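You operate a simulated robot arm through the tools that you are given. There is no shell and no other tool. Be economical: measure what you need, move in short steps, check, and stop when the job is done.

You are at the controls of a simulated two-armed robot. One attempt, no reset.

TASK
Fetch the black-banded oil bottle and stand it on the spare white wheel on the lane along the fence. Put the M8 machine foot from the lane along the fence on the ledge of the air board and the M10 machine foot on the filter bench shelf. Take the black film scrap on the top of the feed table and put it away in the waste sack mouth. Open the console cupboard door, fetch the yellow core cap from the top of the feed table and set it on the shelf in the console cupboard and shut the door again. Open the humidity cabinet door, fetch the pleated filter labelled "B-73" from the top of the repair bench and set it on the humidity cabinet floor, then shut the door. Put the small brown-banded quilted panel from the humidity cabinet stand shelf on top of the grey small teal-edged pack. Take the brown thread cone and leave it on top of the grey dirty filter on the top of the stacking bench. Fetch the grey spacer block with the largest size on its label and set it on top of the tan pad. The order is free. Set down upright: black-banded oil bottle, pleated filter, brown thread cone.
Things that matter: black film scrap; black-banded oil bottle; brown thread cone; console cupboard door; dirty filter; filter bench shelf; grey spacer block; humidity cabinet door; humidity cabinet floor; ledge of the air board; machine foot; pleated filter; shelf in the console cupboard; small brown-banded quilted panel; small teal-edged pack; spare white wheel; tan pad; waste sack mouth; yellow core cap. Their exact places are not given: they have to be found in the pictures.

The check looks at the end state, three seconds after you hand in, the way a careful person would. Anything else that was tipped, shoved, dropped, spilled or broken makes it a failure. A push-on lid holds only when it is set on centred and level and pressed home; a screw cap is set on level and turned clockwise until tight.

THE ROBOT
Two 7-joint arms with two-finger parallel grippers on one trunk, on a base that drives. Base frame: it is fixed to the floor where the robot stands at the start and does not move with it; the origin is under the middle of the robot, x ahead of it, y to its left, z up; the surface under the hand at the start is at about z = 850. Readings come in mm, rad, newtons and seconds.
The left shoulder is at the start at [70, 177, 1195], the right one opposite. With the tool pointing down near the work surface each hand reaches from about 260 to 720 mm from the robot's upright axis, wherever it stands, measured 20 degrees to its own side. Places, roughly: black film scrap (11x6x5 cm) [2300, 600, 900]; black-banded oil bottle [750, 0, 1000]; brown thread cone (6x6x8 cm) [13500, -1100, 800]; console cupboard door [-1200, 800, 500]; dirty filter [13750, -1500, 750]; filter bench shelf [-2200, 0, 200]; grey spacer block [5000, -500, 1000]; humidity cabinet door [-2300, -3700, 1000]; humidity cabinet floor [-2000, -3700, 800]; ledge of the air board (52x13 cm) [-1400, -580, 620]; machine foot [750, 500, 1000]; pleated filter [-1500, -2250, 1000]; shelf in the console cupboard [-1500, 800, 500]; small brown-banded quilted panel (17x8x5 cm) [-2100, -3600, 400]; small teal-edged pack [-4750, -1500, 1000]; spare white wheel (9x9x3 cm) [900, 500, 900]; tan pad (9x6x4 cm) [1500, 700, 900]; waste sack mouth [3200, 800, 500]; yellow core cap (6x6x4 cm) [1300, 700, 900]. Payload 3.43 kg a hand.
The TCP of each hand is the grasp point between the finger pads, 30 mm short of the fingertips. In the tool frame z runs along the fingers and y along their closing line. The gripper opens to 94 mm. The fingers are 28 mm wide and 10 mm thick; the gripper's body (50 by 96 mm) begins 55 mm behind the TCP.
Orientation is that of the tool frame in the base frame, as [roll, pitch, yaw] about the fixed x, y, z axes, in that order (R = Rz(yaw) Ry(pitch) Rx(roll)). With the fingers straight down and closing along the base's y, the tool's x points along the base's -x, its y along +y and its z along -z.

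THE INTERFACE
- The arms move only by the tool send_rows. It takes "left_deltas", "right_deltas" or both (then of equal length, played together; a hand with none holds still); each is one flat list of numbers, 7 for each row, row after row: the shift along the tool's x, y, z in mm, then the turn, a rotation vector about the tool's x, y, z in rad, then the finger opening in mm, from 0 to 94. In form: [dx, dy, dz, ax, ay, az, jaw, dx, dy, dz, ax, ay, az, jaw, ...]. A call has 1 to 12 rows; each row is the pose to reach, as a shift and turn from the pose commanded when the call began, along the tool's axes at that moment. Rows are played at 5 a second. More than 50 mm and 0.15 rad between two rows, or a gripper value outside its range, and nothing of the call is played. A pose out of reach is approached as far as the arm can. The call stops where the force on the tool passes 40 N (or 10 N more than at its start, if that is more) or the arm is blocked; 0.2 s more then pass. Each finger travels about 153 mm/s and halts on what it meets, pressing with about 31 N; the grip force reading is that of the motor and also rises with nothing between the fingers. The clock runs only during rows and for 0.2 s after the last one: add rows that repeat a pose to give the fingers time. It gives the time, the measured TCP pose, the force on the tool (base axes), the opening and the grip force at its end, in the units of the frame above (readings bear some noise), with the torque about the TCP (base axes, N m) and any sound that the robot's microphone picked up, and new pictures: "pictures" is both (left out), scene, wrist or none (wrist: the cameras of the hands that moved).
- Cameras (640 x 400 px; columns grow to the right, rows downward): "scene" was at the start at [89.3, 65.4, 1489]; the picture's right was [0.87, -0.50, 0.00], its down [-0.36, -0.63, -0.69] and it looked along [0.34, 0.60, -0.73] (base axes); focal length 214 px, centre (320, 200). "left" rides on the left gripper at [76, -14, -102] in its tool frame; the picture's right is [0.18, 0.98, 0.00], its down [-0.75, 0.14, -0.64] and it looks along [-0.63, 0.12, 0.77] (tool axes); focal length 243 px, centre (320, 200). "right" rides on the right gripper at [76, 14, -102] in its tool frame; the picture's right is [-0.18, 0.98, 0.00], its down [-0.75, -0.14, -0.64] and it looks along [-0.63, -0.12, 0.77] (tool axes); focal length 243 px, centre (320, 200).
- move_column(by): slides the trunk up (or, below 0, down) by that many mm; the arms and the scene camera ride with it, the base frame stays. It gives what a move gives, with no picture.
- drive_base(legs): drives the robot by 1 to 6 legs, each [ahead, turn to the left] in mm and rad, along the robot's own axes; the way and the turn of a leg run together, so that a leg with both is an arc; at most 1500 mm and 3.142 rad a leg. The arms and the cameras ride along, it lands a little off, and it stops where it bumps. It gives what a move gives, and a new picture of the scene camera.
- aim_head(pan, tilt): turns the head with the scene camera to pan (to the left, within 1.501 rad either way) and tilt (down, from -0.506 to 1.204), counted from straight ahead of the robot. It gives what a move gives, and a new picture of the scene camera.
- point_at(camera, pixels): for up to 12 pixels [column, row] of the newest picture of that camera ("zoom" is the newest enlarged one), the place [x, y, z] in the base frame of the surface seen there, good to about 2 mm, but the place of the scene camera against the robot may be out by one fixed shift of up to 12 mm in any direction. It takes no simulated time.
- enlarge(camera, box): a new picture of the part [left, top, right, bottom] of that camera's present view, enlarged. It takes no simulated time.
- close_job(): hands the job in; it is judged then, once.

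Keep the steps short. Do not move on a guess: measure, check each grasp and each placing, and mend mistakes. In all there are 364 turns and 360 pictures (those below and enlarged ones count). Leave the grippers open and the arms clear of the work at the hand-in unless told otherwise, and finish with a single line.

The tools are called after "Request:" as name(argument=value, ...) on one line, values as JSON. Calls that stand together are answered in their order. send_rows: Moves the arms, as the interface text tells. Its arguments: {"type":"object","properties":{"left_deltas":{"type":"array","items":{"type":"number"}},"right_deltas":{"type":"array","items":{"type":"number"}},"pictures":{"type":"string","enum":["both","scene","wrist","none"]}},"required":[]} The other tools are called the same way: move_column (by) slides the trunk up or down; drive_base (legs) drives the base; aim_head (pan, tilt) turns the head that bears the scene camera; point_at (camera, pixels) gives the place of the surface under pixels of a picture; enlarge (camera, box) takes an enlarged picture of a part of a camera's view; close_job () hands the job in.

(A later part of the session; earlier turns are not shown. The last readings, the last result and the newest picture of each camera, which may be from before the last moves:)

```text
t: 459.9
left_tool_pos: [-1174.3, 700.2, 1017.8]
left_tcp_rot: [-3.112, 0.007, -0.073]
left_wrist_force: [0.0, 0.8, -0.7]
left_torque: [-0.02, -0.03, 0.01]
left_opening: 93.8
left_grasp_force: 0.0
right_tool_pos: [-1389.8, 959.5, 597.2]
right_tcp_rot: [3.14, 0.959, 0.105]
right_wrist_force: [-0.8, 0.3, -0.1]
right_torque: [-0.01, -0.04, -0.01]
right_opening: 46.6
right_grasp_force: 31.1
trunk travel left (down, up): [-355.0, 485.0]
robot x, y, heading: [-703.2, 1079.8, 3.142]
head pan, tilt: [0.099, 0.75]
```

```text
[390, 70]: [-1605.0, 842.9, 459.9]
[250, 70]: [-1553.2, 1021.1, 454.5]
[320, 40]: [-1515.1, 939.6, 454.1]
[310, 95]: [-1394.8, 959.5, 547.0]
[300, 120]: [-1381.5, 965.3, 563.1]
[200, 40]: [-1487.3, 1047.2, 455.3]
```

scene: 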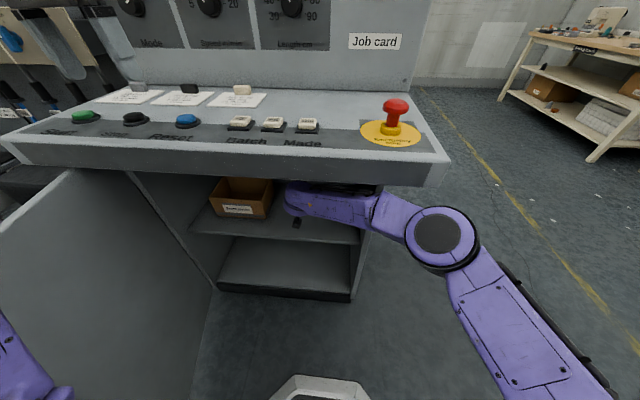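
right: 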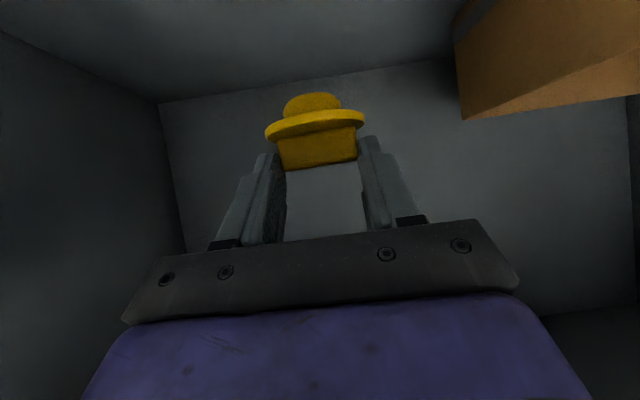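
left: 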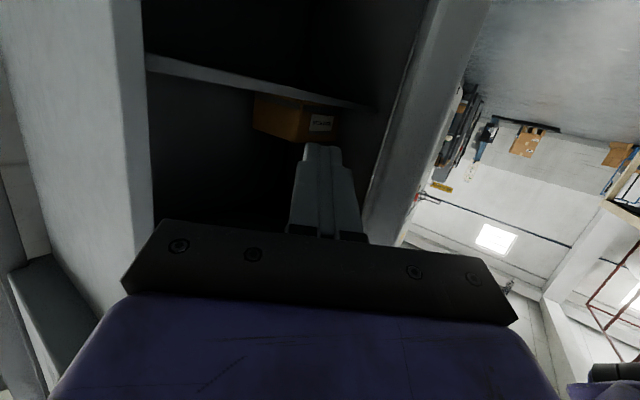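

Request:
send_rows(right_deltas=[33, 0, 23, 0, 0, 0, 20, 65, 0, 46, 0, 0, 0, 20, 70, 0, 49.5, 0, 0, 0, 20, 73.5, 0, 52, 0, 0, 0, 20, 75.5, 0, 53.3, 0, 0, 0, 20, 77, 0, 54.3, 0, 0, 0, 20], pictures="wrist")

```text
t: 461.2
left_tool_pos: [-1173.2, 700.2, 1022.4]
left_tcp_rot: [-3.114, 0.01, -0.073]
left_wrist_force: [0.7, 0.1, 0.5]
left_torque: [0.01, 0.02, -0.01]
left_opening: 94.0
left_grasp_force: 0.0
right_tool_pos: [-1388.9, 961.3, 505.9]
right_tcp_rot: [3.14, 0.964, 0.108]
right_wrist_force: [-0.6, -0.1, 14.2]
right_torque: [-0.08, 0.33, 0.0]
right_opening: 46.7
right_grasp_force: 31.2
trunk travel left (down, up): [-355.0, 485.0]
robot x, y, heading: [-702.1, 1078.1, 3.137]
head pan, tilt: [0.099, 0.75]
```

right: 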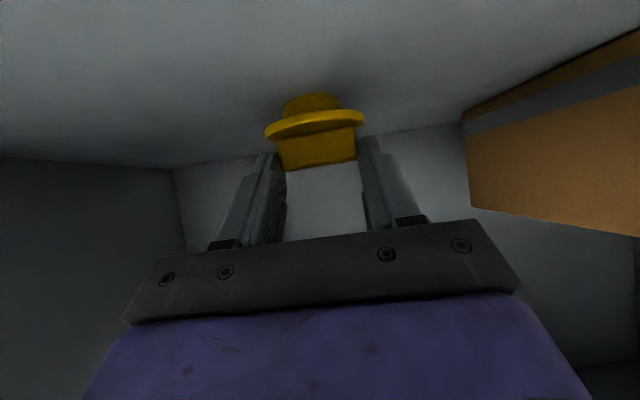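

Request:
send_rows(right_deltas=[-1, 0, -0.7, 0, 0, 0, 20, -1, 0, -0.7, 0, 0, 0, 50, -1, 0, -0.7, 0, 0, 0, 80, -1, 0, -0.7, 0, 0, 0, 80, -2, 0, -30, 0, 0, 0, 80, -2, 0, -70, 0, 0, 0, 80, -10, 0, -110, 0, 0, 0, 80], pictures="both")

```text
t: 462.9
left_tool_pos: [-1175.3, 699.8, 1019.1]
left_tcp_rot: [-3.112, 0.009, -0.074]
left_wrist_force: [-0.3, 0.4, 0.4]
left_torque: [0.0, 0.01, -0.01]
left_opening: 94.1
left_grasp_force: 0.1
right_tool_pos: [-1304.2, 970.4, 574.2]
right_tcp_rot: [3.14, 0.958, 0.106]
right_wrist_force: [0.3, -0.4, 0.8]
right_torque: [-0.01, 0.0, 0.04]
right_opening: 80.1
right_grasp_force: 0.1
trunk travel left (down, up): [-355.0, 485.0]
robot x, y, heading: [-703.0, 1074.7, 3.142]
head pan, tilt: [0.099, 0.75]
```

scene: 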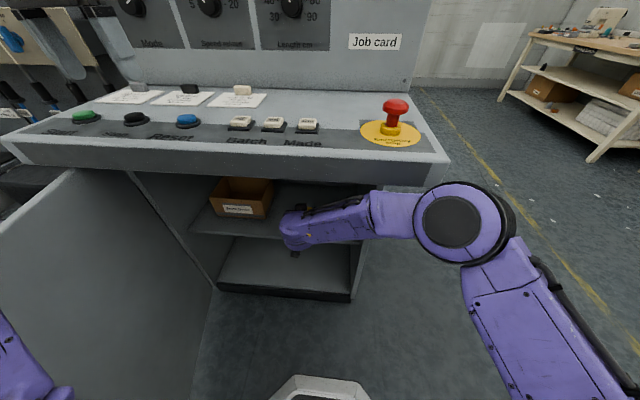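
right: 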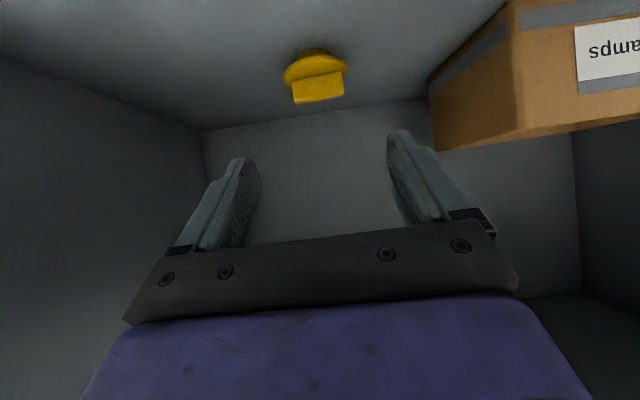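

Request:
drive_base(legs=[[-470, 0]])

Request:
aim_head(pan=0.5, tilt=0.7)

```text
t: 465.7
left_tool_pos: [-698.3, 698.3, 1020.0]
left_tcp_rot: [-3.11, 0.009, -0.073]
left_wrist_force: [-0.4, 0.1, -0.3]
left_torque: [0.03, -0.01, 0.0]
left_opening: 94.1
left_grasp_force: 0.1
right_tool_pos: [-829.3, 969.9, 574.4]
right_tcp_rot: [3.14, 0.957, 0.106]
right_wrist_force: [0.6, -0.3, -0.1]
right_torque: [-0.03, -0.02, 0.0]
right_opening: 79.9
right_grasp_force: 0.1
trunk travel left (down, up): [-355.0, 485.0]
robot x, y, heading: [-227.3, 1080.0, 3.141]
head pan, tilt: [0.099, 0.75]
```

scene: 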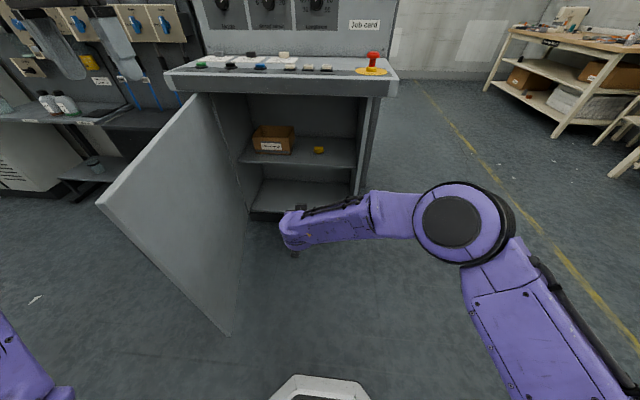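

```text
t: 466.6
left_tool_pos: [-698.3, 699.6, 1020.4]
left_tcp_rot: [-3.112, 0.007, -0.074]
left_wrist_force: [-1.1, 0.0, -0.5]
left_torque: [0.0, 0.02, 0.01]
left_opening: 93.9
left_grasp_force: 0.1
right_tool_pos: [-829.5, 969.5, 573.2]
right_tcp_rot: [3.14, 0.958, 0.106]
right_wrist_force: [0.4, -0.1, -0.2]
right_torque: [0.01, 0.02, -0.01]
right_opening: 80.2
right_grasp_force: 0.1
trunk travel left (down, up): [-355.0, 485.0]
robot x, y, heading: [-225.8, 1080.0, 3.136]
head pan, tilt: [0.499, 0.7]
```

scene: 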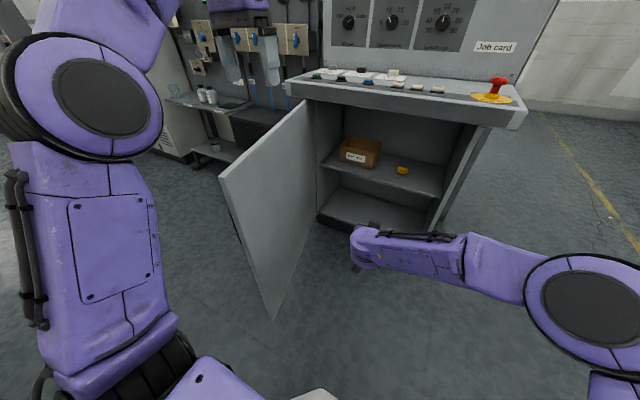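

Request:
point_at(camera="scene", pixels=[[223, 182], [228, 200], [270, 300], [260, 160], [300, 115], [280, 200]])

```text
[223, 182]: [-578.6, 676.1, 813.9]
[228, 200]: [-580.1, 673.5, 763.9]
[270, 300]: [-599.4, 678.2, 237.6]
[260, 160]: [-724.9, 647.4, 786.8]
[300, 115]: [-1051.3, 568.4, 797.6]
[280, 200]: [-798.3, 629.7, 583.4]
```

Request:
send_rows(left_deltas=[22, 42, 0, 0, 0, 0, 60, 45, 84, 0, 0, 0, 0, 20, 67, 125, 0, 0, 0, 0, 0, 67, 125, 45, 0, 0, 0, 0, 67, 125, 90, 0, 0, 0, 0, 67, 125, 135, 0, 0, 0, 0, 67, 125, 180, 0, 0, 0, 0, 67, 125, 230, 0, 0, 0, 0], pictures="scene")

```text
t: 468.4
left_tool_pos: [-641.9, 576.1, 785.1]
left_tcp_rot: [-3.111, 0.006, -0.077]
left_wrist_force: [0.0, -0.3, -0.7]
left_torque: [0.0, 0.01, 0.0]
left_opening: 0.0
left_grasp_force: 30.9
right_tool_pos: [-828.8, 968.8, 573.0]
right_tcp_rot: [3.139, 0.956, 0.108]
right_wrist_force: [-0.2, 0.2, 1.1]
right_torque: [0.01, 0.04, 0.01]
right_opening: 80.3
right_grasp_force: 0.1
trunk travel left (down, up): [-355.0, 485.0]
robot x, y, heading: [-223.7, 1073.9, 3.141]
head pan, tilt: [0.499, 0.7]
```

scene: 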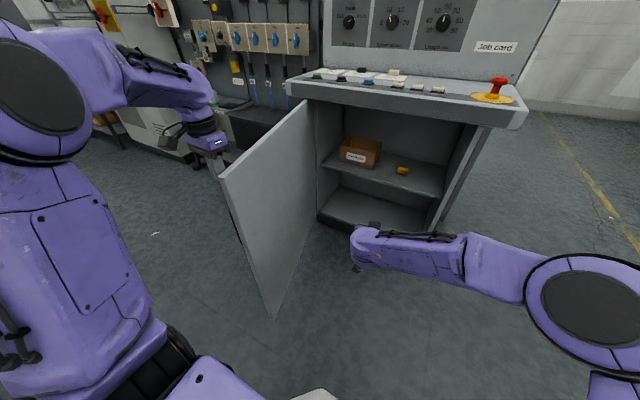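

Request:
send_rows(right_deltas=[8, -42, -12, 0, 0, 0, 80, 17, -85, -24, 0, 0, 0, 80, 25, -127, -36, 0, 0, 0, 80, 34, -170, -48, 0, 0, 0, 80, 42, -212, -60, 0, 0, 0, 80, 50, -254, -71, 0, 0, 0, 80, 59, -297, -83, 0, 0, 0, 80, 67, -339, -95, 0, 0, 0, 80], pictures="none")

Request:
send_rows(left_deltas=[-17, -26, 0, 0, 0, 0, 0, -34, -46, 0, 0, 0, 0, 0, -36, -56, 0, 0, 0, 0, 0, -40, -68, 0, 0, 0, 0, 0, -44.5, -82, 0, 0, 0, 0, 0, -49, -97, 0, 0, 0, 0, 0, -55, -113, 0, 0, 0, 0, 0, -60, -129, 0, 0, 0, 0, 0, -66, -145, 0, 0, 0, 0, 0, -73, -160, 0, 0, 0, 0, 0, -81, -176, 0, 0, 0, 0, 0, -89, -192, 0, 0, 0, 0, 0], pictures="scene")

```text
t: 470.1
left_tool_pos: [-641.0, 577.1, 787.0]
left_tcp_rot: [-3.114, 0.004, -0.074]
left_wrist_force: [-0.2, 0.4, -0.5]
left_torque: [-0.04, 0.0, -0.01]
left_opening: 0.0
left_grasp_force: 30.7
right_tool_pos: [-750.0, 1318.9, 573.5]
right_tcp_rot: [3.136, 0.957, 0.104]
right_wrist_force: [-1.2, 0.0, -0.1]
right_torque: [0.01, -0.03, 0.03]
right_opening: 80.0
right_grasp_force: 0.1
trunk travel left (down, up): [-355.0, 485.0]
robot x, y, heading: [-225.3, 1076.0, 3.146]
head pan, tilt: [0.499, 0.7]
```

```text
t: 472.8
left_tool_pos: [-717.0, 775.3, 791.5]
left_tcp_rot: [-3.113, 0.007, -0.073]
left_wrist_force: [-1.1, -0.2, 0.5]
left_torque: [0.0, 0.03, 0.02]
left_opening: 0.0
left_grasp_force: 30.9
right_tool_pos: [-750.7, 1319.3, 571.9]
right_tcp_rot: [3.138, 0.958, 0.107]
right_wrist_force: [0.1, 0.2, -0.2]
right_torque: [-0.03, -0.05, 0.0]
right_opening: 79.7
right_grasp_force: 0.0
trunk travel left (down, up): [-355.0, 485.0]
robot x, y, heading: [-226.5, 1079.3, 3.143]
head pan, tilt: [0.499, 0.7]
```

scene: 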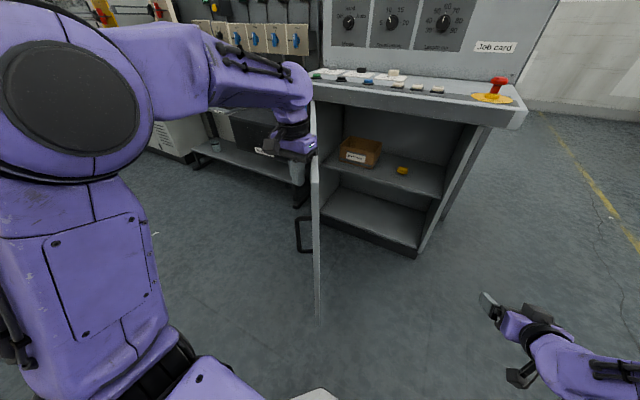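

Request:
send_rows(left_deltas=[-13.7, -23, 0, 0, 0, 0, 0, -28.5, -47, 0, 0, 0, 0, 0, -45.2, -69.9, 0, 0, 0, 0, 0, -62.8, -91.6, 0, 0, 0, 0, 0, -81.4, -112.3, 0, 0, 0, 0, 0, -100.9, -131.9, 0, 0, 0, 0, 0, -121.4, -151.5, 0, 0, 0, 0, 0, -142.7, -169, 0, 0, 0, 0, 0, -165.9, -185.3, 0, 0, 0, 0, 0, -189.2, -201.7, 0, 0, 0, 0, 0], pictures="scene")

```text
t: 474.9
left_tool_pos: [-870.8, 979.1, 794.4]
left_tcp_rot: [-3.112, 0.007, -0.074]
left_wrist_force: [-0.5, 0.2, 0.3]
left_torque: [-0.03, -0.01, 0.04]
left_opening: 0.0
left_grasp_force: 31.1
left hand out of reach, approached as far as the arm can: row 10
right_tool_pos: [-751.2, 1317.9, 573.0]
right_tcp_rot: [3.138, 0.958, 0.106]
right_wrist_force: [-0.6, 0.7, 0.1]
right_torque: [0.0, 0.0, 0.01]
right_opening: 79.8
right_grasp_force: 0.0
trunk travel left (down, up): [-355.0, 485.0]
robot x, y, heading: [-225.2, 1078.4, 3.141]
head pan, tilt: [0.499, 0.7]
```

scene: 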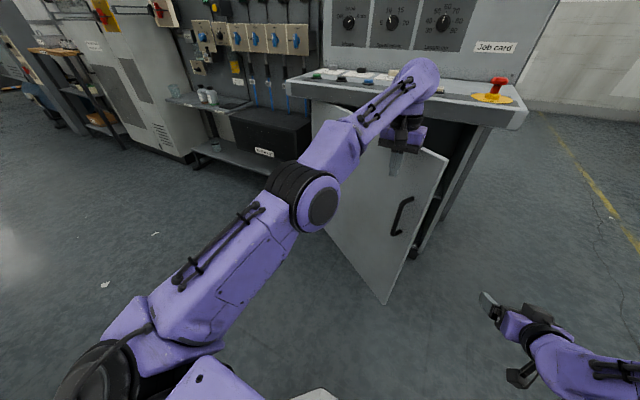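

Request:
send_rows(left_deltas=[0, 0, -45, 0, 0, 0, 0, 10, 0, -90, 0, 0, 0, 0, 50, 0, -110, 0, 0, 0, 0, 95, 0, -120, 0, 0, 0, 0, 140, 30, -120, 0, 0, 0, 0, 175, 60, -120, 0, 0, 0, 0, 200, 100, -120, 0, 0, 0, 0], pictures="none")

Request:
send_rows(right_deltas=[-3, 47, 4, 0, 0, 0, 40, -6, 94, 8, 0, 0, 0, 10, -9, 141, 12, 0, 0, 0, 0, -12, 188, 16, 0, 0, 0, 0, -15, 235, 20, 0, 0, 0, 0, -18, 283, 25, 0, 0, 0, 0, -20.3, 331, 29, 0, 0, 0, 0, -43, 327, 61, 0, 0, 0, 0, -65, 323, 92, 0, 0, 0, 0, -83, 320, 118, 0, 0, 0, 0], pictures="scene")

```text
refused: row 5 steps farther than a row can; nothing moved
```

```text
t: 477.1
left_tool_pos: [-871.8, 979.4, 792.6]
left_tcp_rot: [-3.112, 0.007, -0.071]
left_wrist_force: [-0.1, 0.4, -0.3]
left_torque: [-0.02, -0.02, 0.02]
left_opening: 0.0
left_grasp_force: 31.5
right_tool_pos: [-859.3, 986.0, 572.1]
right_tcp_rot: [-3.137, 0.956, 0.116]
right_wrist_force: [-0.8, -0.3, 0.7]
right_torque: [0.01, -0.02, 0.0]
right_opening: 0.1
right_grasp_force: 30.5
trunk travel left (down, up): [-355.0, 485.0]
robot x, y, heading: [-223.0, 1078.2, 3.137]
head pan, tilt: [0.499, 0.7]
```

scene: 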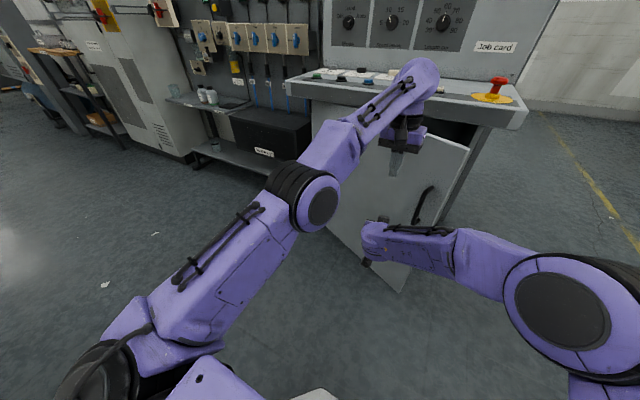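

Request:
send_rows(left_deltas=[10, 0, -15, 0, 0, 0, 0, 20, 0, -30, 0, 0, 0, 0, 35, 0, -45, 0, 0, 0, 0, 50, 0, -60, 0, 0, 0, 0, 70, 0, -75, 0, 0, 0, 0, 90, 0, -90, 0, 0, 0, 0, 110, 10, -100, 0, 0, 0, 0, 130, 20, -110, 0, 0, 0, 0, 150, 40, -110, 0, 0, 0, 0, 170, 60, -110, 0, 0, 0, 0, 185, 80, -110, 0, 0, 0, 0], right_deltas=[-8, -2.5, 11.3, 0, 0, 0, 0, -16, -5, 22.6, 0, 0, 0, 0, -24, -7.5, 34, 0, 0, 0, 0, -32, -10, 45, 0, 0, 0, 0, -40, -12.5, 56.5, 0, 0, 0, 0, -48, -15, 68, 0, 0, 0, 0, -56, -17.5, 79, 0, 0, 0, 0, -64, -20, 90, 0, 0, 0, 0, -72, -22.5, 102, 0, 0, 0, 0, -80, -25, 113, 0, 0, 0, 0, -88, -27.5, 124, 0, 0, 0, 0], pictures="scene")

```text
t: 479.6
left_tool_pos: [-691.0, 880.9, 899.8]
left_tcp_rot: [-3.112, 0.011, -0.073]
left_wrist_force: [0.5, 1.1, 0.5]
left_torque: [0.05, 0.0, -0.02]
left_opening: 0.0
left_grasp_force: 30.9
right_tool_pos: [-987.8, 999.0, 574.6]
right_tcp_rot: [-3.14, 0.958, 0.107]
right_wrist_force: [1.2, 0.0, 0.0]
right_torque: [-0.01, -0.03, -0.01]
right_opening: 0.2
right_grasp_force: 31.4
right hand out of reach, approached as far as the arm can: row 10, 11
trunk travel left (down, up): [-355.0, 485.0]
robot x, y, heading: [-224.0, 1076.6, 3.136]
head pan, tilt: [0.499, 0.7]
```

scene: 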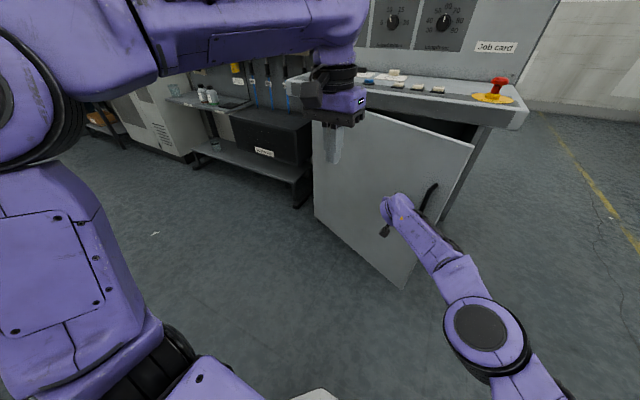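

Request:
send_rows(right_deltas=[26, 5, -37, 0, 0, 0, 0, 52, 10, -75, 0, 0, 0, 0, 79, 14, -112, 0, 0, 0, 0, 105, 19, -150, 0, 0, 0, 0, 132, 24, -187, 0, 0, 0, 0], pictures="none")

Request:
drive_base(legs=[[260, 0]])

```text
t: 480.8
left_tool_pos: [-690.0, 880.0, 900.8]
left_tcp_rot: [-3.112, 0.009, -0.072]
left_wrist_force: [0.0, -0.8, 0.8]
left_torque: [0.01, -0.01, -0.02]
left_opening: 0.3
left_grasp_force: 30.4
right_tool_pos: [-757.1, 999.6, 574.8]
right_tcp_rot: [3.138, 0.959, 0.104]
right_wrist_force: [-0.1, -0.7, -0.6]
right_torque: [-0.02, 0.01, -0.01]
right_opening: 0.2
right_grasp_force: 31.0
trunk travel left (down, up): [-355.0, 485.0]
robot x, y, heading: [-222.3, 1080.4, 3.139]
head pan, tilt: [0.499, 0.7]
```

```text
t: 482.6
left_tool_pos: [-952.4, 880.4, 898.8]
left_tcp_rot: [-3.111, 0.007, -0.074]
left_wrist_force: [-0.2, 0.8, 0.8]
left_torque: [0.0, 0.01, -0.01]
left_opening: 0.0
left_grasp_force: 31.3
right_tool_pos: [-1018.5, 1000.5, 573.8]
right_tcp_rot: [3.141, 0.957, 0.109]
right_wrist_force: [0.0, -0.5, 0.4]
right_torque: [0.01, 0.0, 0.0]
right_opening: 0.1
right_grasp_force: 31.4
trunk travel left (down, up): [-355.0, 485.0]
robot x, y, heading: [-487.5, 1077.9, 3.144]
head pan, tilt: [0.499, 0.7]
```

scene: 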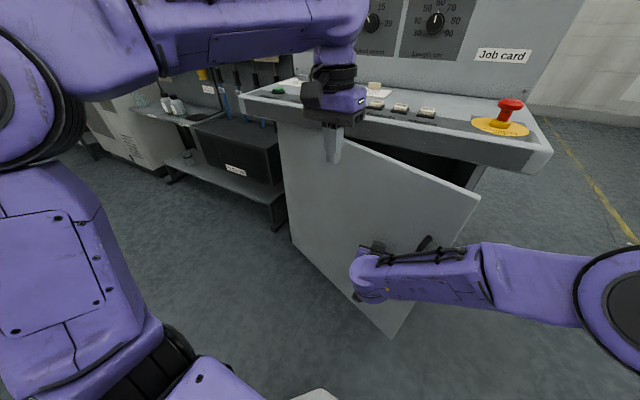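

Request:
send_rows(right_deltas=[-7.9, -4, 11.2, 0, 0, 0, 0, -15.8, -8, 22.4, 0, 0, 0, 0, -23.7, -12, 33.6, 0, 0, 0, 0, -31.6, -16, 44.8, 0, 0, 0, 0, -39.5, -20, 56, 0, 0, 0, 0, -47.4, -24, 67.2, 0, 0, 0, 0, -55.3, -28, 78.4, 0, 0, 0, 0, -63.2, -32, 89.6, 0, 0, 0, 0, -71.1, -36, 100.8, 0, 0, 0, 0, -79, -40, 112, 0, 0, 0, 0, -87, -44, 123, 0, 0, 0, 0, -95, -48, 134.5, 0, 0, 0, 0], pictures="scene")

```text
t: 485.2
left_tool_pos: [-952.1, 880.1, 899.1]
left_tcp_rot: [-3.111, 0.005, -0.073]
left_wrist_force: [-0.5, 0.0, -0.6]
left_torque: [-0.03, -0.03, -0.03]
left_opening: 0.0
left_grasp_force: 31.0
right_tool_pos: [-1187.1, 1030.8, 573.0]
right_tcp_rot: [3.14, 0.959, 0.106]
right_wrist_force: [0.1, -0.2, 0.1]
right_torque: [-0.04, 0.0, 0.04]
right_opening: 0.1
right_grasp_force: 30.7
trunk travel left (down, up): [-355.0, 485.0]
robot x, y, heading: [-486.1, 1073.2, 3.134]
head pan, tilt: [0.499, 0.7]
```

scene: 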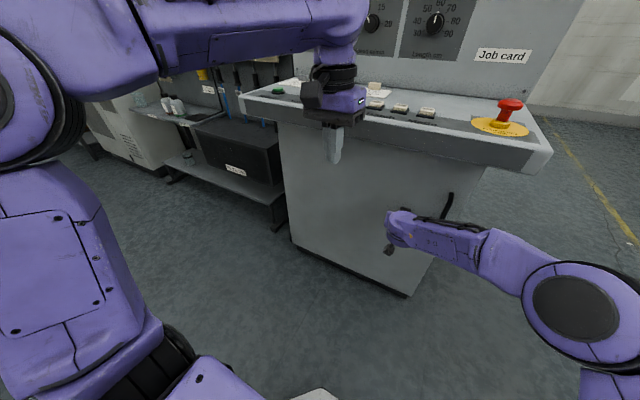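

Request:
send_rows(right_deltas=[-3.4, -0.6, 4.9, 0, 0, 0, 0, -6.8, -1.2, 9.8, 0, 0, 0, 0, -10.2, -1.8, 14.7, 0, 0, 0, 0, -13.6, -2.4, 19.6, 0, 0, 0, 0, -17, -3, 24.5, 0, 0, 0, 0, -20.4, -3.6, 29.4, 0, 0, 0, 0], pictures="scene")

Request:
point_at(camera="scene", pixels=[[300, 180], [340, 220], [440, 190], [470, 180], [480, 170], [300, 230]])

```text
t: 486.2
left_tool_pos: [-948.3, 881.6, 901.9]
left_tcp_rot: [-3.114, 0.012, -0.075]
left_wrist_force: [-0.4, -0.6, -0.1]
left_torque: [0.03, 0.02, 0.02]
left_opening: 0.2
left_grasp_force: 31.1
right_tool_pos: [-1202.6, 1030.0, 574.0]
right_tcp_rot: [3.138, 0.952, 0.103]
right_wrist_force: [22.5, 5.2, 12.7]
right_torque: [0.02, 0.28, -0.25]
right_opening: 0.2
right_grasp_force: 30.7
trunk travel left (down, up): [-355.0, 485.0]
robot x, y, heading: [-490.7, 1079.2, 3.138]
head pan, tilt: [0.499, 0.7]
stopped in row 4 (right hand): the force on the tool passed its limit at 46 N (the readings are from after the stop); the commanded pose is now the measured one
```

scene: 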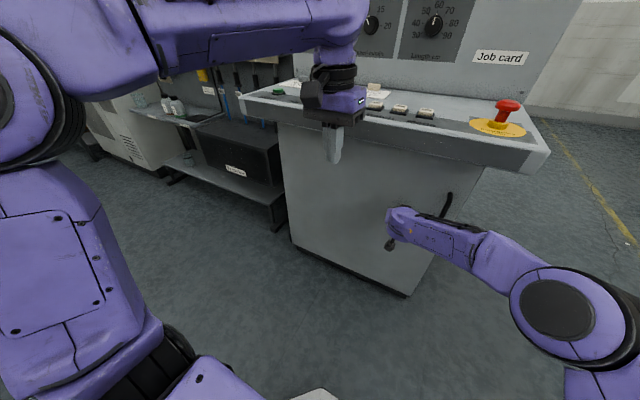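

```text
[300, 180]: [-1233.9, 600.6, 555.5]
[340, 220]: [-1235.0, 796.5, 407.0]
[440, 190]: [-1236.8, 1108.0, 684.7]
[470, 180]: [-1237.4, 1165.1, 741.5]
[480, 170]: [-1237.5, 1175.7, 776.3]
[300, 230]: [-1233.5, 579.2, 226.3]
```

Door shut (face at x −1237 everywhere). Back off, restore the right hand to tool-down, raise the trunk.

Request:
drive_base(legs=[[-300, 0]])

Request:
send_rows(right_deltas=[-12, 0, -8, 0, 0.14, 0, 40, -24, 0, -17, 0, 0.28, 0, 80, -36, 0, -25, 0, 0.42, 0, 94, -48, 0, -34, 0, 0.56, 0, 94, -60, 0, -42, 0, 0.7, 0, 94, -72, 0, -50, 0, 0.84, 0, 94, -82, 0, -58, 0, 0.955, 0, 94], left_deltas=[0, 0, 0, 0, 0, 0, 40, 0, 0, 0, 0, 0, 0, 80, 0, 0, 0, 0, 0, 0, 94, 0, 10, 0, 0, 0, 0, 94, 0, 30, 0, 0, 0, 0, 94, 0, 50, 0, 0, 0, 0, 94, 0, 70, 0, 0, 0, 0, 94], pictures="none")

Request:
move_column(by=400)

```text
t: 488.2
left_tool_pos: [-650.9, 880.4, 899.5]
left_tcp_rot: [-3.111, 0.009, -0.075]
left_wrist_force: [0.6, 0.2, 0.3]
left_torque: [0.01, 0.03, 0.03]
left_opening: 0.1
left_grasp_force: 31.1
right_tool_pos: [-903.9, 1029.0, 570.8]
right_tcp_rot: [3.139, 0.95, 0.105]
right_wrist_force: [0.2, -0.3, -0.4]
right_torque: [-0.01, 0.0, -0.01]
right_opening: 0.0
right_grasp_force: 31.2
trunk travel left (down, up): [-355.0, 485.0]
robot x, y, heading: [-187.1, 1074.9, 3.143]
head pan, tilt: [0.499, 0.7]
```

scene: 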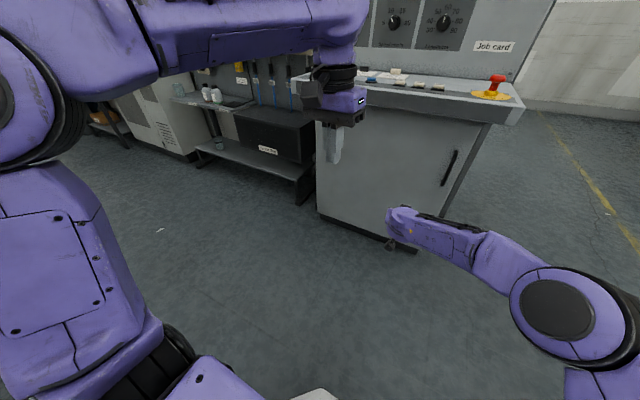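

```text
t: 489.8
left_tool_pos: [-655.1, 808.0, 897.5]
left_tcp_rot: [-3.109, 0.01, -0.074]
left_wrist_force: [0.1, -0.7, -0.1]
left_torque: [0.06, -0.01, 0.01]
left_opening: 94.0
left_grasp_force: 0.0
right_tool_pos: [-799.9, 1014.5, 664.1]
right_tcp_rot: [3.132, 0.102, 0.089]
right_wrist_force: [0.3, -1.4, -0.1]
right_torque: [0.07, 0.05, -0.04]
right_opening: 93.9
right_grasp_force: 0.1
right hand out of reach, approached as far as the arm can: row 4, 5, 6, 7
trunk travel left (down, up): [-355.0, 485.0]
robot x, y, heading: [-190.0, 1075.9, 3.135]
head pan, tilt: [0.499, 0.7]
```

```text
t: 493.7
left_tool_pos: [-656.2, 811.7, 1296.9]
left_tcp_rot: [-3.112, 0.008, -0.075]
left_wrist_force: [0.9, 0.0, 0.1]
left_torque: [0.01, -0.01, -0.02]
left_opening: 93.9
left_grasp_force: 0.1
right_tool_pos: [-802.2, 1018.4, 1062.8]
right_tcp_rot: [3.129, 0.101, 0.088]
right_wrist_force: [-0.4, 0.4, -0.7]
right_torque: [-0.01, 0.0, 0.02]
right_opening: 94.1
right_grasp_force: 0.0
trunk travel left (down, up): [-755.0, 85.0]
robot x, y, heading: [-187.9, 1080.5, 3.137]
head pan, tilt: [0.499, 0.7]
```

Request:
send_rows(right_deltas=[40, 0, 0, 0, 0.05, 0, 94, 80, 0, 0, 0, 0.1, 0, 94, 125, 0, 0, 0, 0.1, 0, 94, 170, 0, 0, 0, 0.1, 0, 94, 210, 0, 0, 0, 0.1, 0, 94], left_deltas=[0, 0, 40, 0, 0, 0, 94, 0, 0, 80, 0, 0, 0, 94, 0, 0, 120, 0, 0, 0, 94, 0, 0, 150, 0, 0, 0, 94, 0, 0, 150, 0, 0, 0, 94], pictures="none")

Request:
drive_base(legs=[[0, 1.575], [495, 0], [0, 1.571], [200, 0]])

Request:
aim_head(pan=0.0, tilt=0.75)

```text
t: 494.9
left_tool_pos: [-655.7, 814.4, 1147.9]
left_tcp_rot: [-3.113, 0.008, -0.077]
left_wrist_force: [-0.3, -0.7, -0.1]
left_torque: [0.01, -0.01, 0.01]
left_opening: 93.8
left_grasp_force: 0.2
right_tool_pos: [-592.5, 1036.0, 1042.8]
right_tcp_rot: [3.13, 0.005, 0.088]
right_wrist_force: [-0.2, 0.1, 0.6]
right_torque: [-0.02, 0.01, 0.0]
right_opening: 93.8
right_grasp_force: 0.1
trunk travel left (down, up): [-755.0, 85.0]
robot x, y, heading: [-186.9, 1077.3, 3.136]
head pan, tilt: [0.499, 0.7]
```

```text
t: 506.6
left_tool_pos: [481.3, 849.8, 1148.3]
left_tcp_rot: [-3.112, 0.008, 3.072]
left_wrist_force: [0.5, 0.6, -0.3]
left_torque: [-0.01, -0.03, 0.03]
left_opening: 94.0
left_grasp_force: 0.1
right_tool_pos: [420.0, 629.3, 1042.3]
right_tcp_rot: [3.129, 0.002, -3.045]
right_wrist_force: [0.1, 0.3, 0.5]
right_torque: [-0.03, 0.0, 0.0]
right_opening: 93.9
right_grasp_force: 0.0
trunk travel left (down, up): [-755.0, 85.0]
robot x, y, heading: [8.9, 587.9, 0.007]
head pan, tilt: [0.499, 0.7]
```

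scene: 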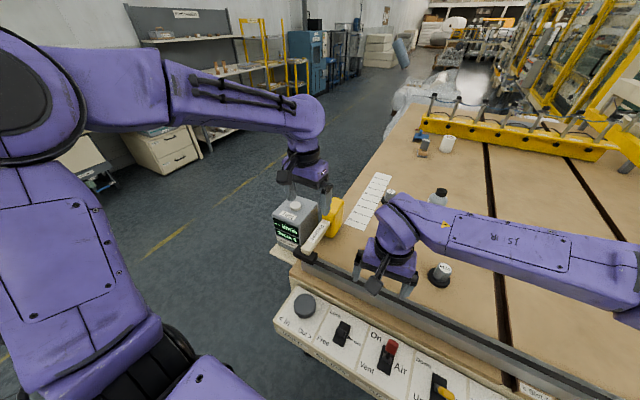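

```text
t: 507.6
left_tool_pos: [482.4, 850.4, 1147.6]
left_tcp_rot: [-3.112, 0.009, 3.071]
left_wrist_force: [0.3, -0.7, 0.1]
left_torque: [-0.02, -0.01, -0.03]
left_opening: 93.9
left_grasp_force: 0.1
right_tool_pos: [421.0, 628.8, 1043.8]
right_tcp_rot: [3.13, 0.003, -3.047]
right_wrist_force: [-0.3, -0.8, -0.1]
right_torque: [-0.01, -0.01, -0.04]
right_opening: 93.9
right_grasp_force: 0.0
trunk travel left (down, up): [-755.0, 85.0]
robot x, y, heading: [13.3, 582.7, 0.003]
head pan, tilt: [0.0, 0.75]
```

scene: 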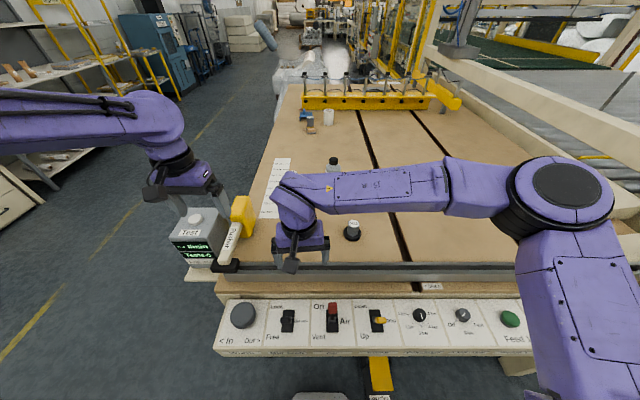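

Request:
point_at(camera="scene", pixels=[[353, 223], [350, 238], [334, 160], [241, 215]])

Request:
send_rows(right_deltas=[-40, 0, -20, 0, 0, 0, 94, -75, 0, -20, 0, 0, 0, 94], pictures="wrist")

```text
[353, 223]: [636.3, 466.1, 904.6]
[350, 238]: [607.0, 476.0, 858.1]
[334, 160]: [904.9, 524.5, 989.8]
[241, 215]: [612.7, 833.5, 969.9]
```

```text
t: 508.2
left_tool_pos: [484.7, 849.4, 1146.6]
left_tcp_rot: [-3.113, 0.007, 3.071]
left_wrist_force: [0.1, 0.2, -0.4]
left_torque: [-0.03, -0.02, -0.01]
left_opening: 93.9
left_grasp_force: 0.0
right_tool_pos: [496.8, 635.0, 1063.4]
right_tcp_rot: [3.129, 0.001, -3.045]
right_wrist_force: [0.0, 0.4, 0.8]
right_torque: [0.0, 0.04, 0.03]
right_opening: 94.0
right_grasp_force: 0.1
trunk travel left (down, up): [-755.0, 85.0]
robot x, y, heading: [11.7, 584.4, 0.001]
head pan, tilt: [0.0, 0.75]
```

right: 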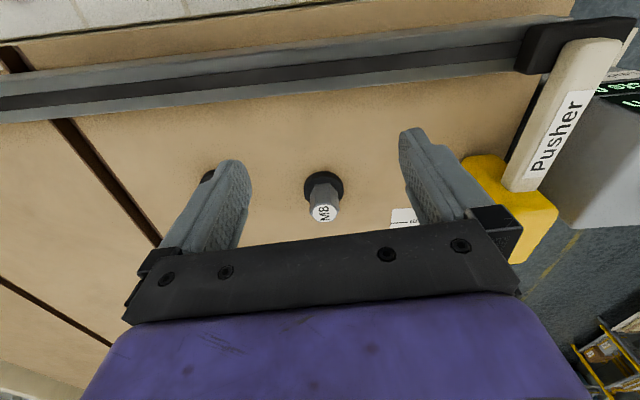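

Request:
point_at(camera="right", pixels=[[323, 213], [324, 192], [323, 172], [206, 176]])

Request:
send_rows(right_deltas=[0, -45, 0, 0, 0, 0, 94, 0, -90, 0, 0, 0, 0, 94, -20, -130, 0, 0, 0, 0, 94, -60, -155, 0, 0, 0, 0, 94], pictures="wrist")

```text
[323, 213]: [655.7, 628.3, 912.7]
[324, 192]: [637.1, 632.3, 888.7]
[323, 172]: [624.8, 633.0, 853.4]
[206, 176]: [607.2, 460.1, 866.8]
```

```text
t: 509.2
left_tool_pos: [484.3, 849.6, 1146.9]
left_tcp_rot: [-3.112, 0.007, 3.071]
left_wrist_force: [0.7, -0.4, -0.1]
left_torque: [0.02, 0.02, 0.04]
left_opening: 93.9
left_grasp_force: 0.1
right_tool_pos: [572.4, 485.6, 1060.0]
right_tcp_rot: [3.127, 0.001, -3.045]
right_wrist_force: [0.4, 0.1, -0.5]
right_torque: [0.02, 0.01, -0.02]
right_opening: 94.0
right_grasp_force: 0.2
trunk travel left (down, up): [-755.0, 85.0]
robot x, y, heading: [13.1, 587.5, 0.0]
head pan, tilt: [0.0, 0.75]
```

right: 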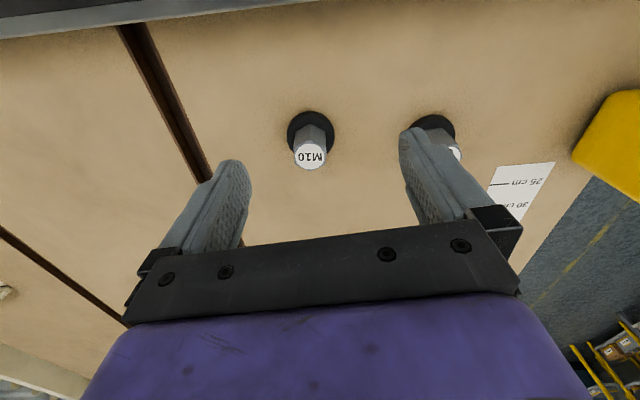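

Request:
point_at(camera="right", pixels=[[309, 157], [309, 150], [298, 157], [321, 157], [311, 135], [310, 114]])

Request:
send_rows(right_deltas=[0, 0, 0, 0, -0.15, 0, 94, 0, 0, 0, 0, -0.3, 0, 94, 0, 0, 0, 0, -0.45, 0, 94, 0, 0, 0, 0, -0.6, 0, 94], pictures="none")

```text
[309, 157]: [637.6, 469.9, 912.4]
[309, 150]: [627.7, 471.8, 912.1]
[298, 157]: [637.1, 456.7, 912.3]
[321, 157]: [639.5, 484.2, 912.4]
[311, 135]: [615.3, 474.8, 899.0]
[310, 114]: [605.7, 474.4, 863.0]
```

```text
t: 510.2
left_tool_pos: [482.3, 849.1, 1147.3]
left_tcp_rot: [-3.112, 0.008, 3.072]
left_wrist_force: [-0.1, 0.0, 0.2]
left_torque: [0.0, 0.01, 0.0]
left_opening: 94.0
left_grasp_force: 0.1
right_tool_pos: [569.2, 486.4, 1061.2]
right_tcp_rot: [3.126, 0.605, -3.053]
right_wrist_force: [-0.1, -0.5, -0.2]
right_torque: [0.01, 0.02, -0.01]
right_opening: 93.8
right_grasp_force: 0.1
trunk travel left (down, up): [-755.0, 85.0]
robot x, y, heading: [14.1, 587.7, 0.004]
head pan, tilt: [0.0, 0.75]
```

Request:
send_rows(right_deltas=[12, -6, 40, 0, 0, 0, 94, 24, -21.8, 80, 0, 0, 0, 94, 36, -21.8, 122, 0, 0, 0, 94, 47.2, -21.8, 161.8, 0, 0, 0, 94, 47.2, -21.8, 161.8, 0, 0, 0, 50, 47.2, -21.8, 161.8, 0, 0, 0, 15, 47.2, -21.8, 161.8, 0, 0, 0, 15, 47.2, -21.8, 161.8, 0, 0, 0, 15, 35, -21.8, 145, 0, 0, 0, 15, 20, -21.8, 110, 0, 0, 0, 15], pictures="wrist")

```text
t: 512.4
left_tool_pos: [480.8, 850.3, 1148.6]
left_tcp_rot: [-3.112, 0.008, 3.071]
left_wrist_force: [-0.5, 0.5, 1.1]
left_torque: [-0.03, -0.05, 0.01]
left_opening: 94.2
left_grasp_force: 0.1
right_tool_pos: [616.7, 471.7, 959.0]
right_tcp_rot: [3.129, 0.603, -3.054]
right_wrist_force: [0.4, -0.5, -1.0]
right_torque: [-0.01, 0.02, 0.05]
right_opening: 46.9
right_grasp_force: 31.1
trunk travel left (down, up): [-755.0, 85.0]
robot x, y, heading: [15.4, 590.2, 0.003]
head pan, tilt: [0.0, 0.75]
```

right: 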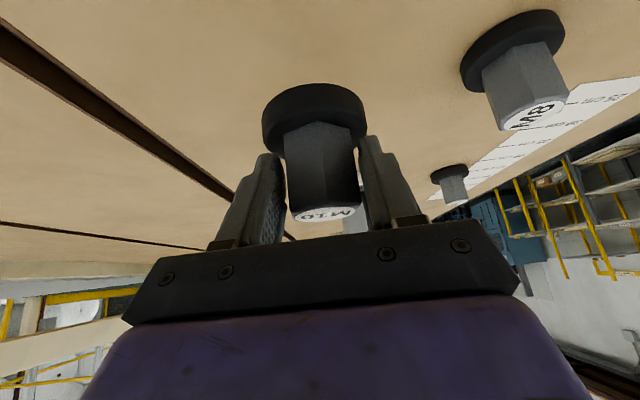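

Request:
send_rows(right_deltas=[0, -12, -20, 0, 0, 0, 15, 0, -24, -40, 0, 0, 0, 15, -1, -37, -60, 0, 0, 0, 15, -1, -50, -80, 0, 0, 0, 15, -2, -62, -100, 0, 0, 0, 15, -2, -74, -120, 0, 0, 0, 15], left_deltas=[-19, -34.6, 0, 0, -0.1, 0, 94, -38, -69, 0, 0, -0.2, 0, 94, -57, -104, 0, 0, -0.3, 0, 94, -76, -138, 30, 0, -0.4, 0, 94, -95, -173, 60, 0, -0.5, 0, 94, -115, -207.5, 90, 0, -0.6, 0, 94], pictures="wrist")

```text
t: 513.8
left_tool_pos: [584.8, 630.5, 1071.6]
left_tcp_rot: [-3.087, 0.616, 3.109]
left_wrist_force: [-0.9, -0.4, 0.1]
left_torque: [0.0, 0.01, -0.01]
left_opening: 94.0
left_grasp_force: 0.0
right_tool_pos: [559.3, 387.2, 1057.5]
right_tcp_rot: [3.123, 0.604, -3.056]
right_wrist_force: [0.4, -0.2, -2.0]
right_torque: [0.01, 0.03, -0.02]
right_opening: 46.6
right_grasp_force: 31.0
trunk travel left (down, up): [-755.0, 85.0]
robot x, y, heading: [16.8, 583.0, 0.007]
head pan, tilt: [0.0, 0.75]
```

right: 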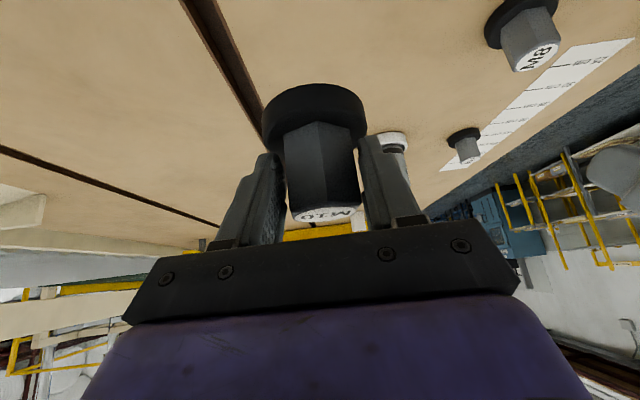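
left: 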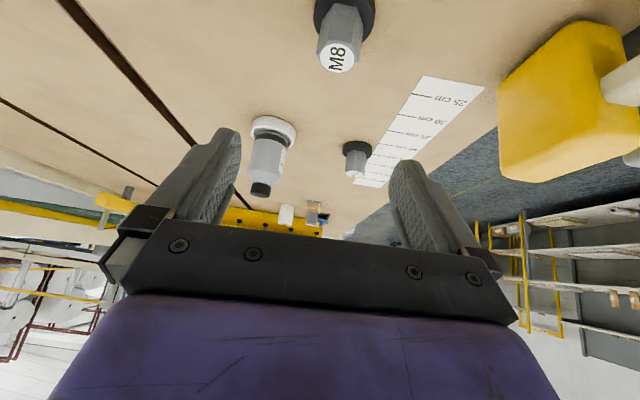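

Request:
point_at(camera="left", pixels=[[337, 58], [320, 58], [355, 60], [337, 70], [340, 25], [337, 46]])

```text
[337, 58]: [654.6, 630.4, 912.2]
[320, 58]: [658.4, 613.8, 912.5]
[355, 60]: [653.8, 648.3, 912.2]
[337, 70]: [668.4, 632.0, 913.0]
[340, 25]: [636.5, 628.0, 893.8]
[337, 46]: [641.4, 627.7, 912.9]
```

Request:
send_rows(left_deltas=[12, 3, 43, 0, 0, 0, 94, 24, 6, 87, 0, 0, 0, 94, 36, 9, 130, 0, 0, 0, 94, 47.3, 12, 174, 0, 0, 0, 94, 47.3, 12, 174, 0, 0, 0, 55, 47.3, 12, 174, 0, 0, 0, 15, 47.3, 12, 174, 0, 0, 0, 15, 47.3, 12, 174, 0, 0, 0, 15, 35, 9, 150, 0, 0, 0, 15, 15, 5, 110, 0, 0, 0, 15, 0, 0, 65, 0, 0, 0, 15, -10, 30, 30, 0, 0, 0, 15], pictures="wrist")

```text
t: 516.4
left_tool_pos: [609.6, 659.9, 1045.9]
left_tcp_rot: [-3.106, 0.606, 3.085]
left_wrist_force: [1.0, -0.5, -0.1]
left_torque: [-0.03, 0.02, -0.02]
left_opening: 58.2
left_grasp_force: 31.0
right_tool_pos: [558.1, 389.8, 1058.3]
right_tcp_rot: [3.13, 0.601, -3.052]
right_wrist_force: [-0.5, 0.2, -1.5]
right_torque: [-0.04, 0.02, 0.0]
right_opening: 46.8
right_grasp_force: 30.9
trunk travel left (down, up): [-755.0, 85.0]
robot x, y, heading: [17.9, 585.9, 0.006]
head pan, tilt: [0.0, 0.75]
```

left: 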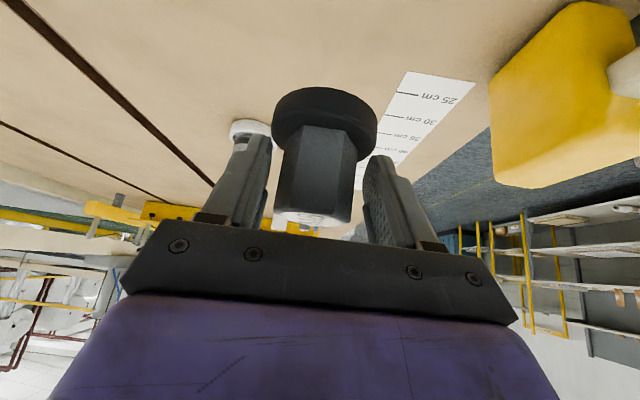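

Request:
drive_base(legs=[[-320, 0], [0, -1.9], [1120, 0], [0, -1.24]])

```text
t: 531.4
left_tool_pos: [-1265.7, -539.8, 1045.7]
left_tcp_rot: [-3.107, 0.609, -0.044]
left_wrist_force: [0.8, -0.5, -2.0]
left_torque: [-0.02, -0.01, 0.01]
left_opening: 42.8
left_grasp_force: 31.0
right_tool_pos: [-1216.2, -269.9, 1057.5]
right_tcp_rot: [3.127, 0.601, 0.095]
right_wrist_force: [0.2, 0.5, -1.3]
right_torque: [0.0, -0.02, 0.01]
right_opening: 46.8
right_grasp_force: 31.4
trunk travel left (down, up): [-755.0, 85.0]
robot x, y, heading: [-667.6, -457.8, -3.131]
head pan, tilt: [0.0, 0.75]
```

scene: 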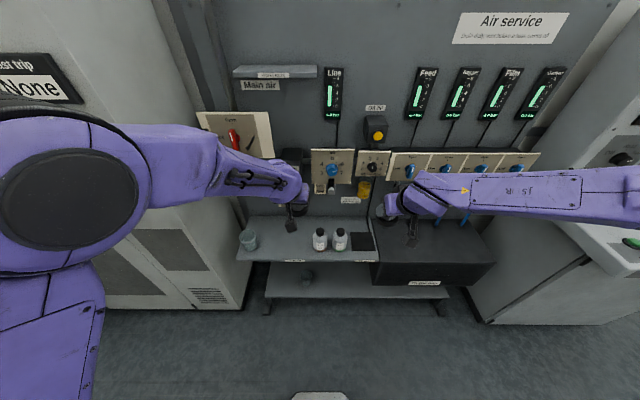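

Request:
point_at(camera="scene", pixels=[[285, 235], [285, 250], [250, 240], [318, 240], [362, 240], [330, 290], [285, 222], [285, 258], [240, 258], [378, 258]])

Request:
enlarge(camera="scene", box=[220, 150, 460, 310])

Request:
send_rows(left_deltas=[0, 0, 0, 0, 0, 0, 15], pictures="wrist")

```text
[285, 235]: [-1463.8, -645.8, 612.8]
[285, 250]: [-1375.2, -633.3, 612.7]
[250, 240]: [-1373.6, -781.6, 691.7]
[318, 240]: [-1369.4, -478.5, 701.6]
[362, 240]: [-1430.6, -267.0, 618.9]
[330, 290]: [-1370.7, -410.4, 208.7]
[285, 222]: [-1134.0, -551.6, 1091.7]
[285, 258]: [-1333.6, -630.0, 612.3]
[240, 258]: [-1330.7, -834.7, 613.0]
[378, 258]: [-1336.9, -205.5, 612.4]
```

```text
2.50 times, centred on (340, 230) of scene
```

zoom: 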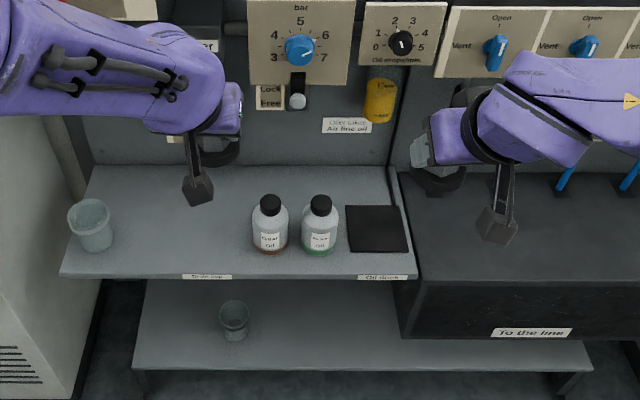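

```text
t: 531.8
left_tool_pos: [-1264.8, -540.0, 1046.1]
left_tcp_rot: [-3.105, 0.607, -0.044]
left_wrist_force: [0.7, 0.0, -1.3]
left_torque: [-0.02, -0.02, 0.02]
left_opening: 42.8
left_grasp_force: 30.9
right_tool_pos: [-1215.1, -269.8, 1057.1]
right_tcp_rot: [3.127, 0.6, 0.094]
right_wrist_force: [0.6, -0.3, -1.8]
right_torque: [0.0, -0.01, 0.0]
right_opening: 46.9
right_grasp_force: 31.1
trunk travel left (down, up): [-755.0, 85.0]
robot x, y, heading: [-668.8, -464.9, -3.131]
head pan, tilt: [0.0, 0.75]
```

left: 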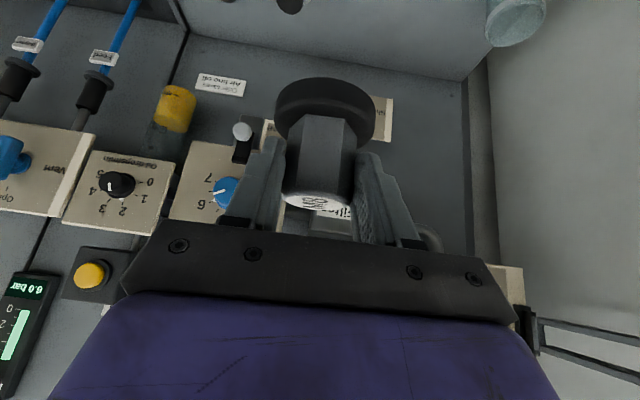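

Request:
send_rows(right_deltas=[33, 4, -22, 0, 0, 0, 15, 66, 8, -45, 0, 0, 0, 15, 98, 12, -67, 0, 0, 0, 15, 131, 15, -90, 0, 0, 0, 15, 164, 19, -112, 0, 0, 0, 15], left_deltas=[17, 17, -12, 0, 0, 0, 15, 34, 33, -25, 0, 0, 0, 15, 51, 50, -37, 0, 0, 0, 15, 68, 66, -50, 0, 0, 0, 15, 85, 83, -62, 0, 0, 0, 15], pictures="none")

Request:
move_column(by=-250)

Request:
drive_base(legs=[[130, -0.01]])

```text
t: 533.0
left_tool_pos: [-1165.1, -630.3, 1044.8]
left_tcp_rot: [-3.103, 0.609, -0.042]
left_wrist_force: [0.3, -0.8, -1.1]
left_torque: [0.04, -0.02, -0.02]
left_opening: 42.6
left_grasp_force: 30.6
right_tool_pos: [-1089.4, -281.0, 1069.0]
right_tcp_rot: [3.13, 0.599, 0.093]
right_wrist_force: [0.8, -0.1, -1.4]
right_torque: [0.01, -0.02, -0.05]
right_opening: 47.0
right_grasp_force: 31.2
right hand out of reach, approached as far as the arm can: row 4, 5
trunk travel left (down, up): [-755.0, 85.0]
robot x, y, heading: [-666.0, -462.9, -3.134]
head pan, tilt: [0.0, 0.75]
```

```text
t: 535.6
left_tool_pos: [-1166.2, -629.0, 796.1]
left_tcp_rot: [-3.106, 0.609, -0.041]
left_wrist_force: [0.5, -0.1, -1.5]
left_torque: [0.01, -0.01, -0.02]
left_opening: 42.7
left_grasp_force: 31.5
right_tool_pos: [-1090.4, -278.9, 818.2]
right_tcp_rot: [3.129, 0.601, 0.094]
right_wrist_force: [0.0, -0.4, -1.1]
right_torque: [0.03, -0.02, -0.02]
right_opening: 47.0
right_grasp_force: 30.9
trunk travel left (down, up): [-505.0, 335.0]
robot x, y, heading: [-664.0, -461.8, -3.136]
head pan, tilt: [0.0, 0.75]
```

```text
t: 536.9
left_tool_pos: [-1298.6, -624.6, 794.6]
left_tcp_rot: [-3.107, 0.606, -0.056]
left_wrist_force: [0.4, 0.0, -1.9]
left_torque: [0.0, -0.08, -0.01]
left_opening: 42.7
left_grasp_force: 31.4
right_tool_pos: [-1219.7, -273.6, 818.3]
right_tcp_rot: [3.128, 0.599, 0.081]
right_wrist_force: [0.7, 1.0, -0.7]
right_torque: [0.02, 0.0, -0.01]
right_opening: 46.8
right_grasp_force: 30.8
trunk travel left (down, up): [-505.0, 335.0]
robot x, y, heading: [-797.7, -459.4, 3.143]
head pan, tilt: [0.0, 0.75]
```

scene: 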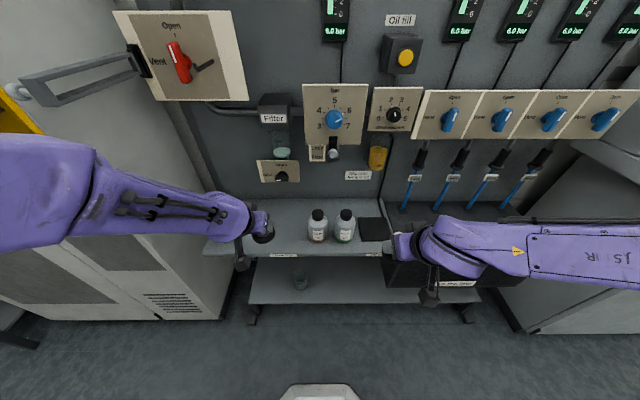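

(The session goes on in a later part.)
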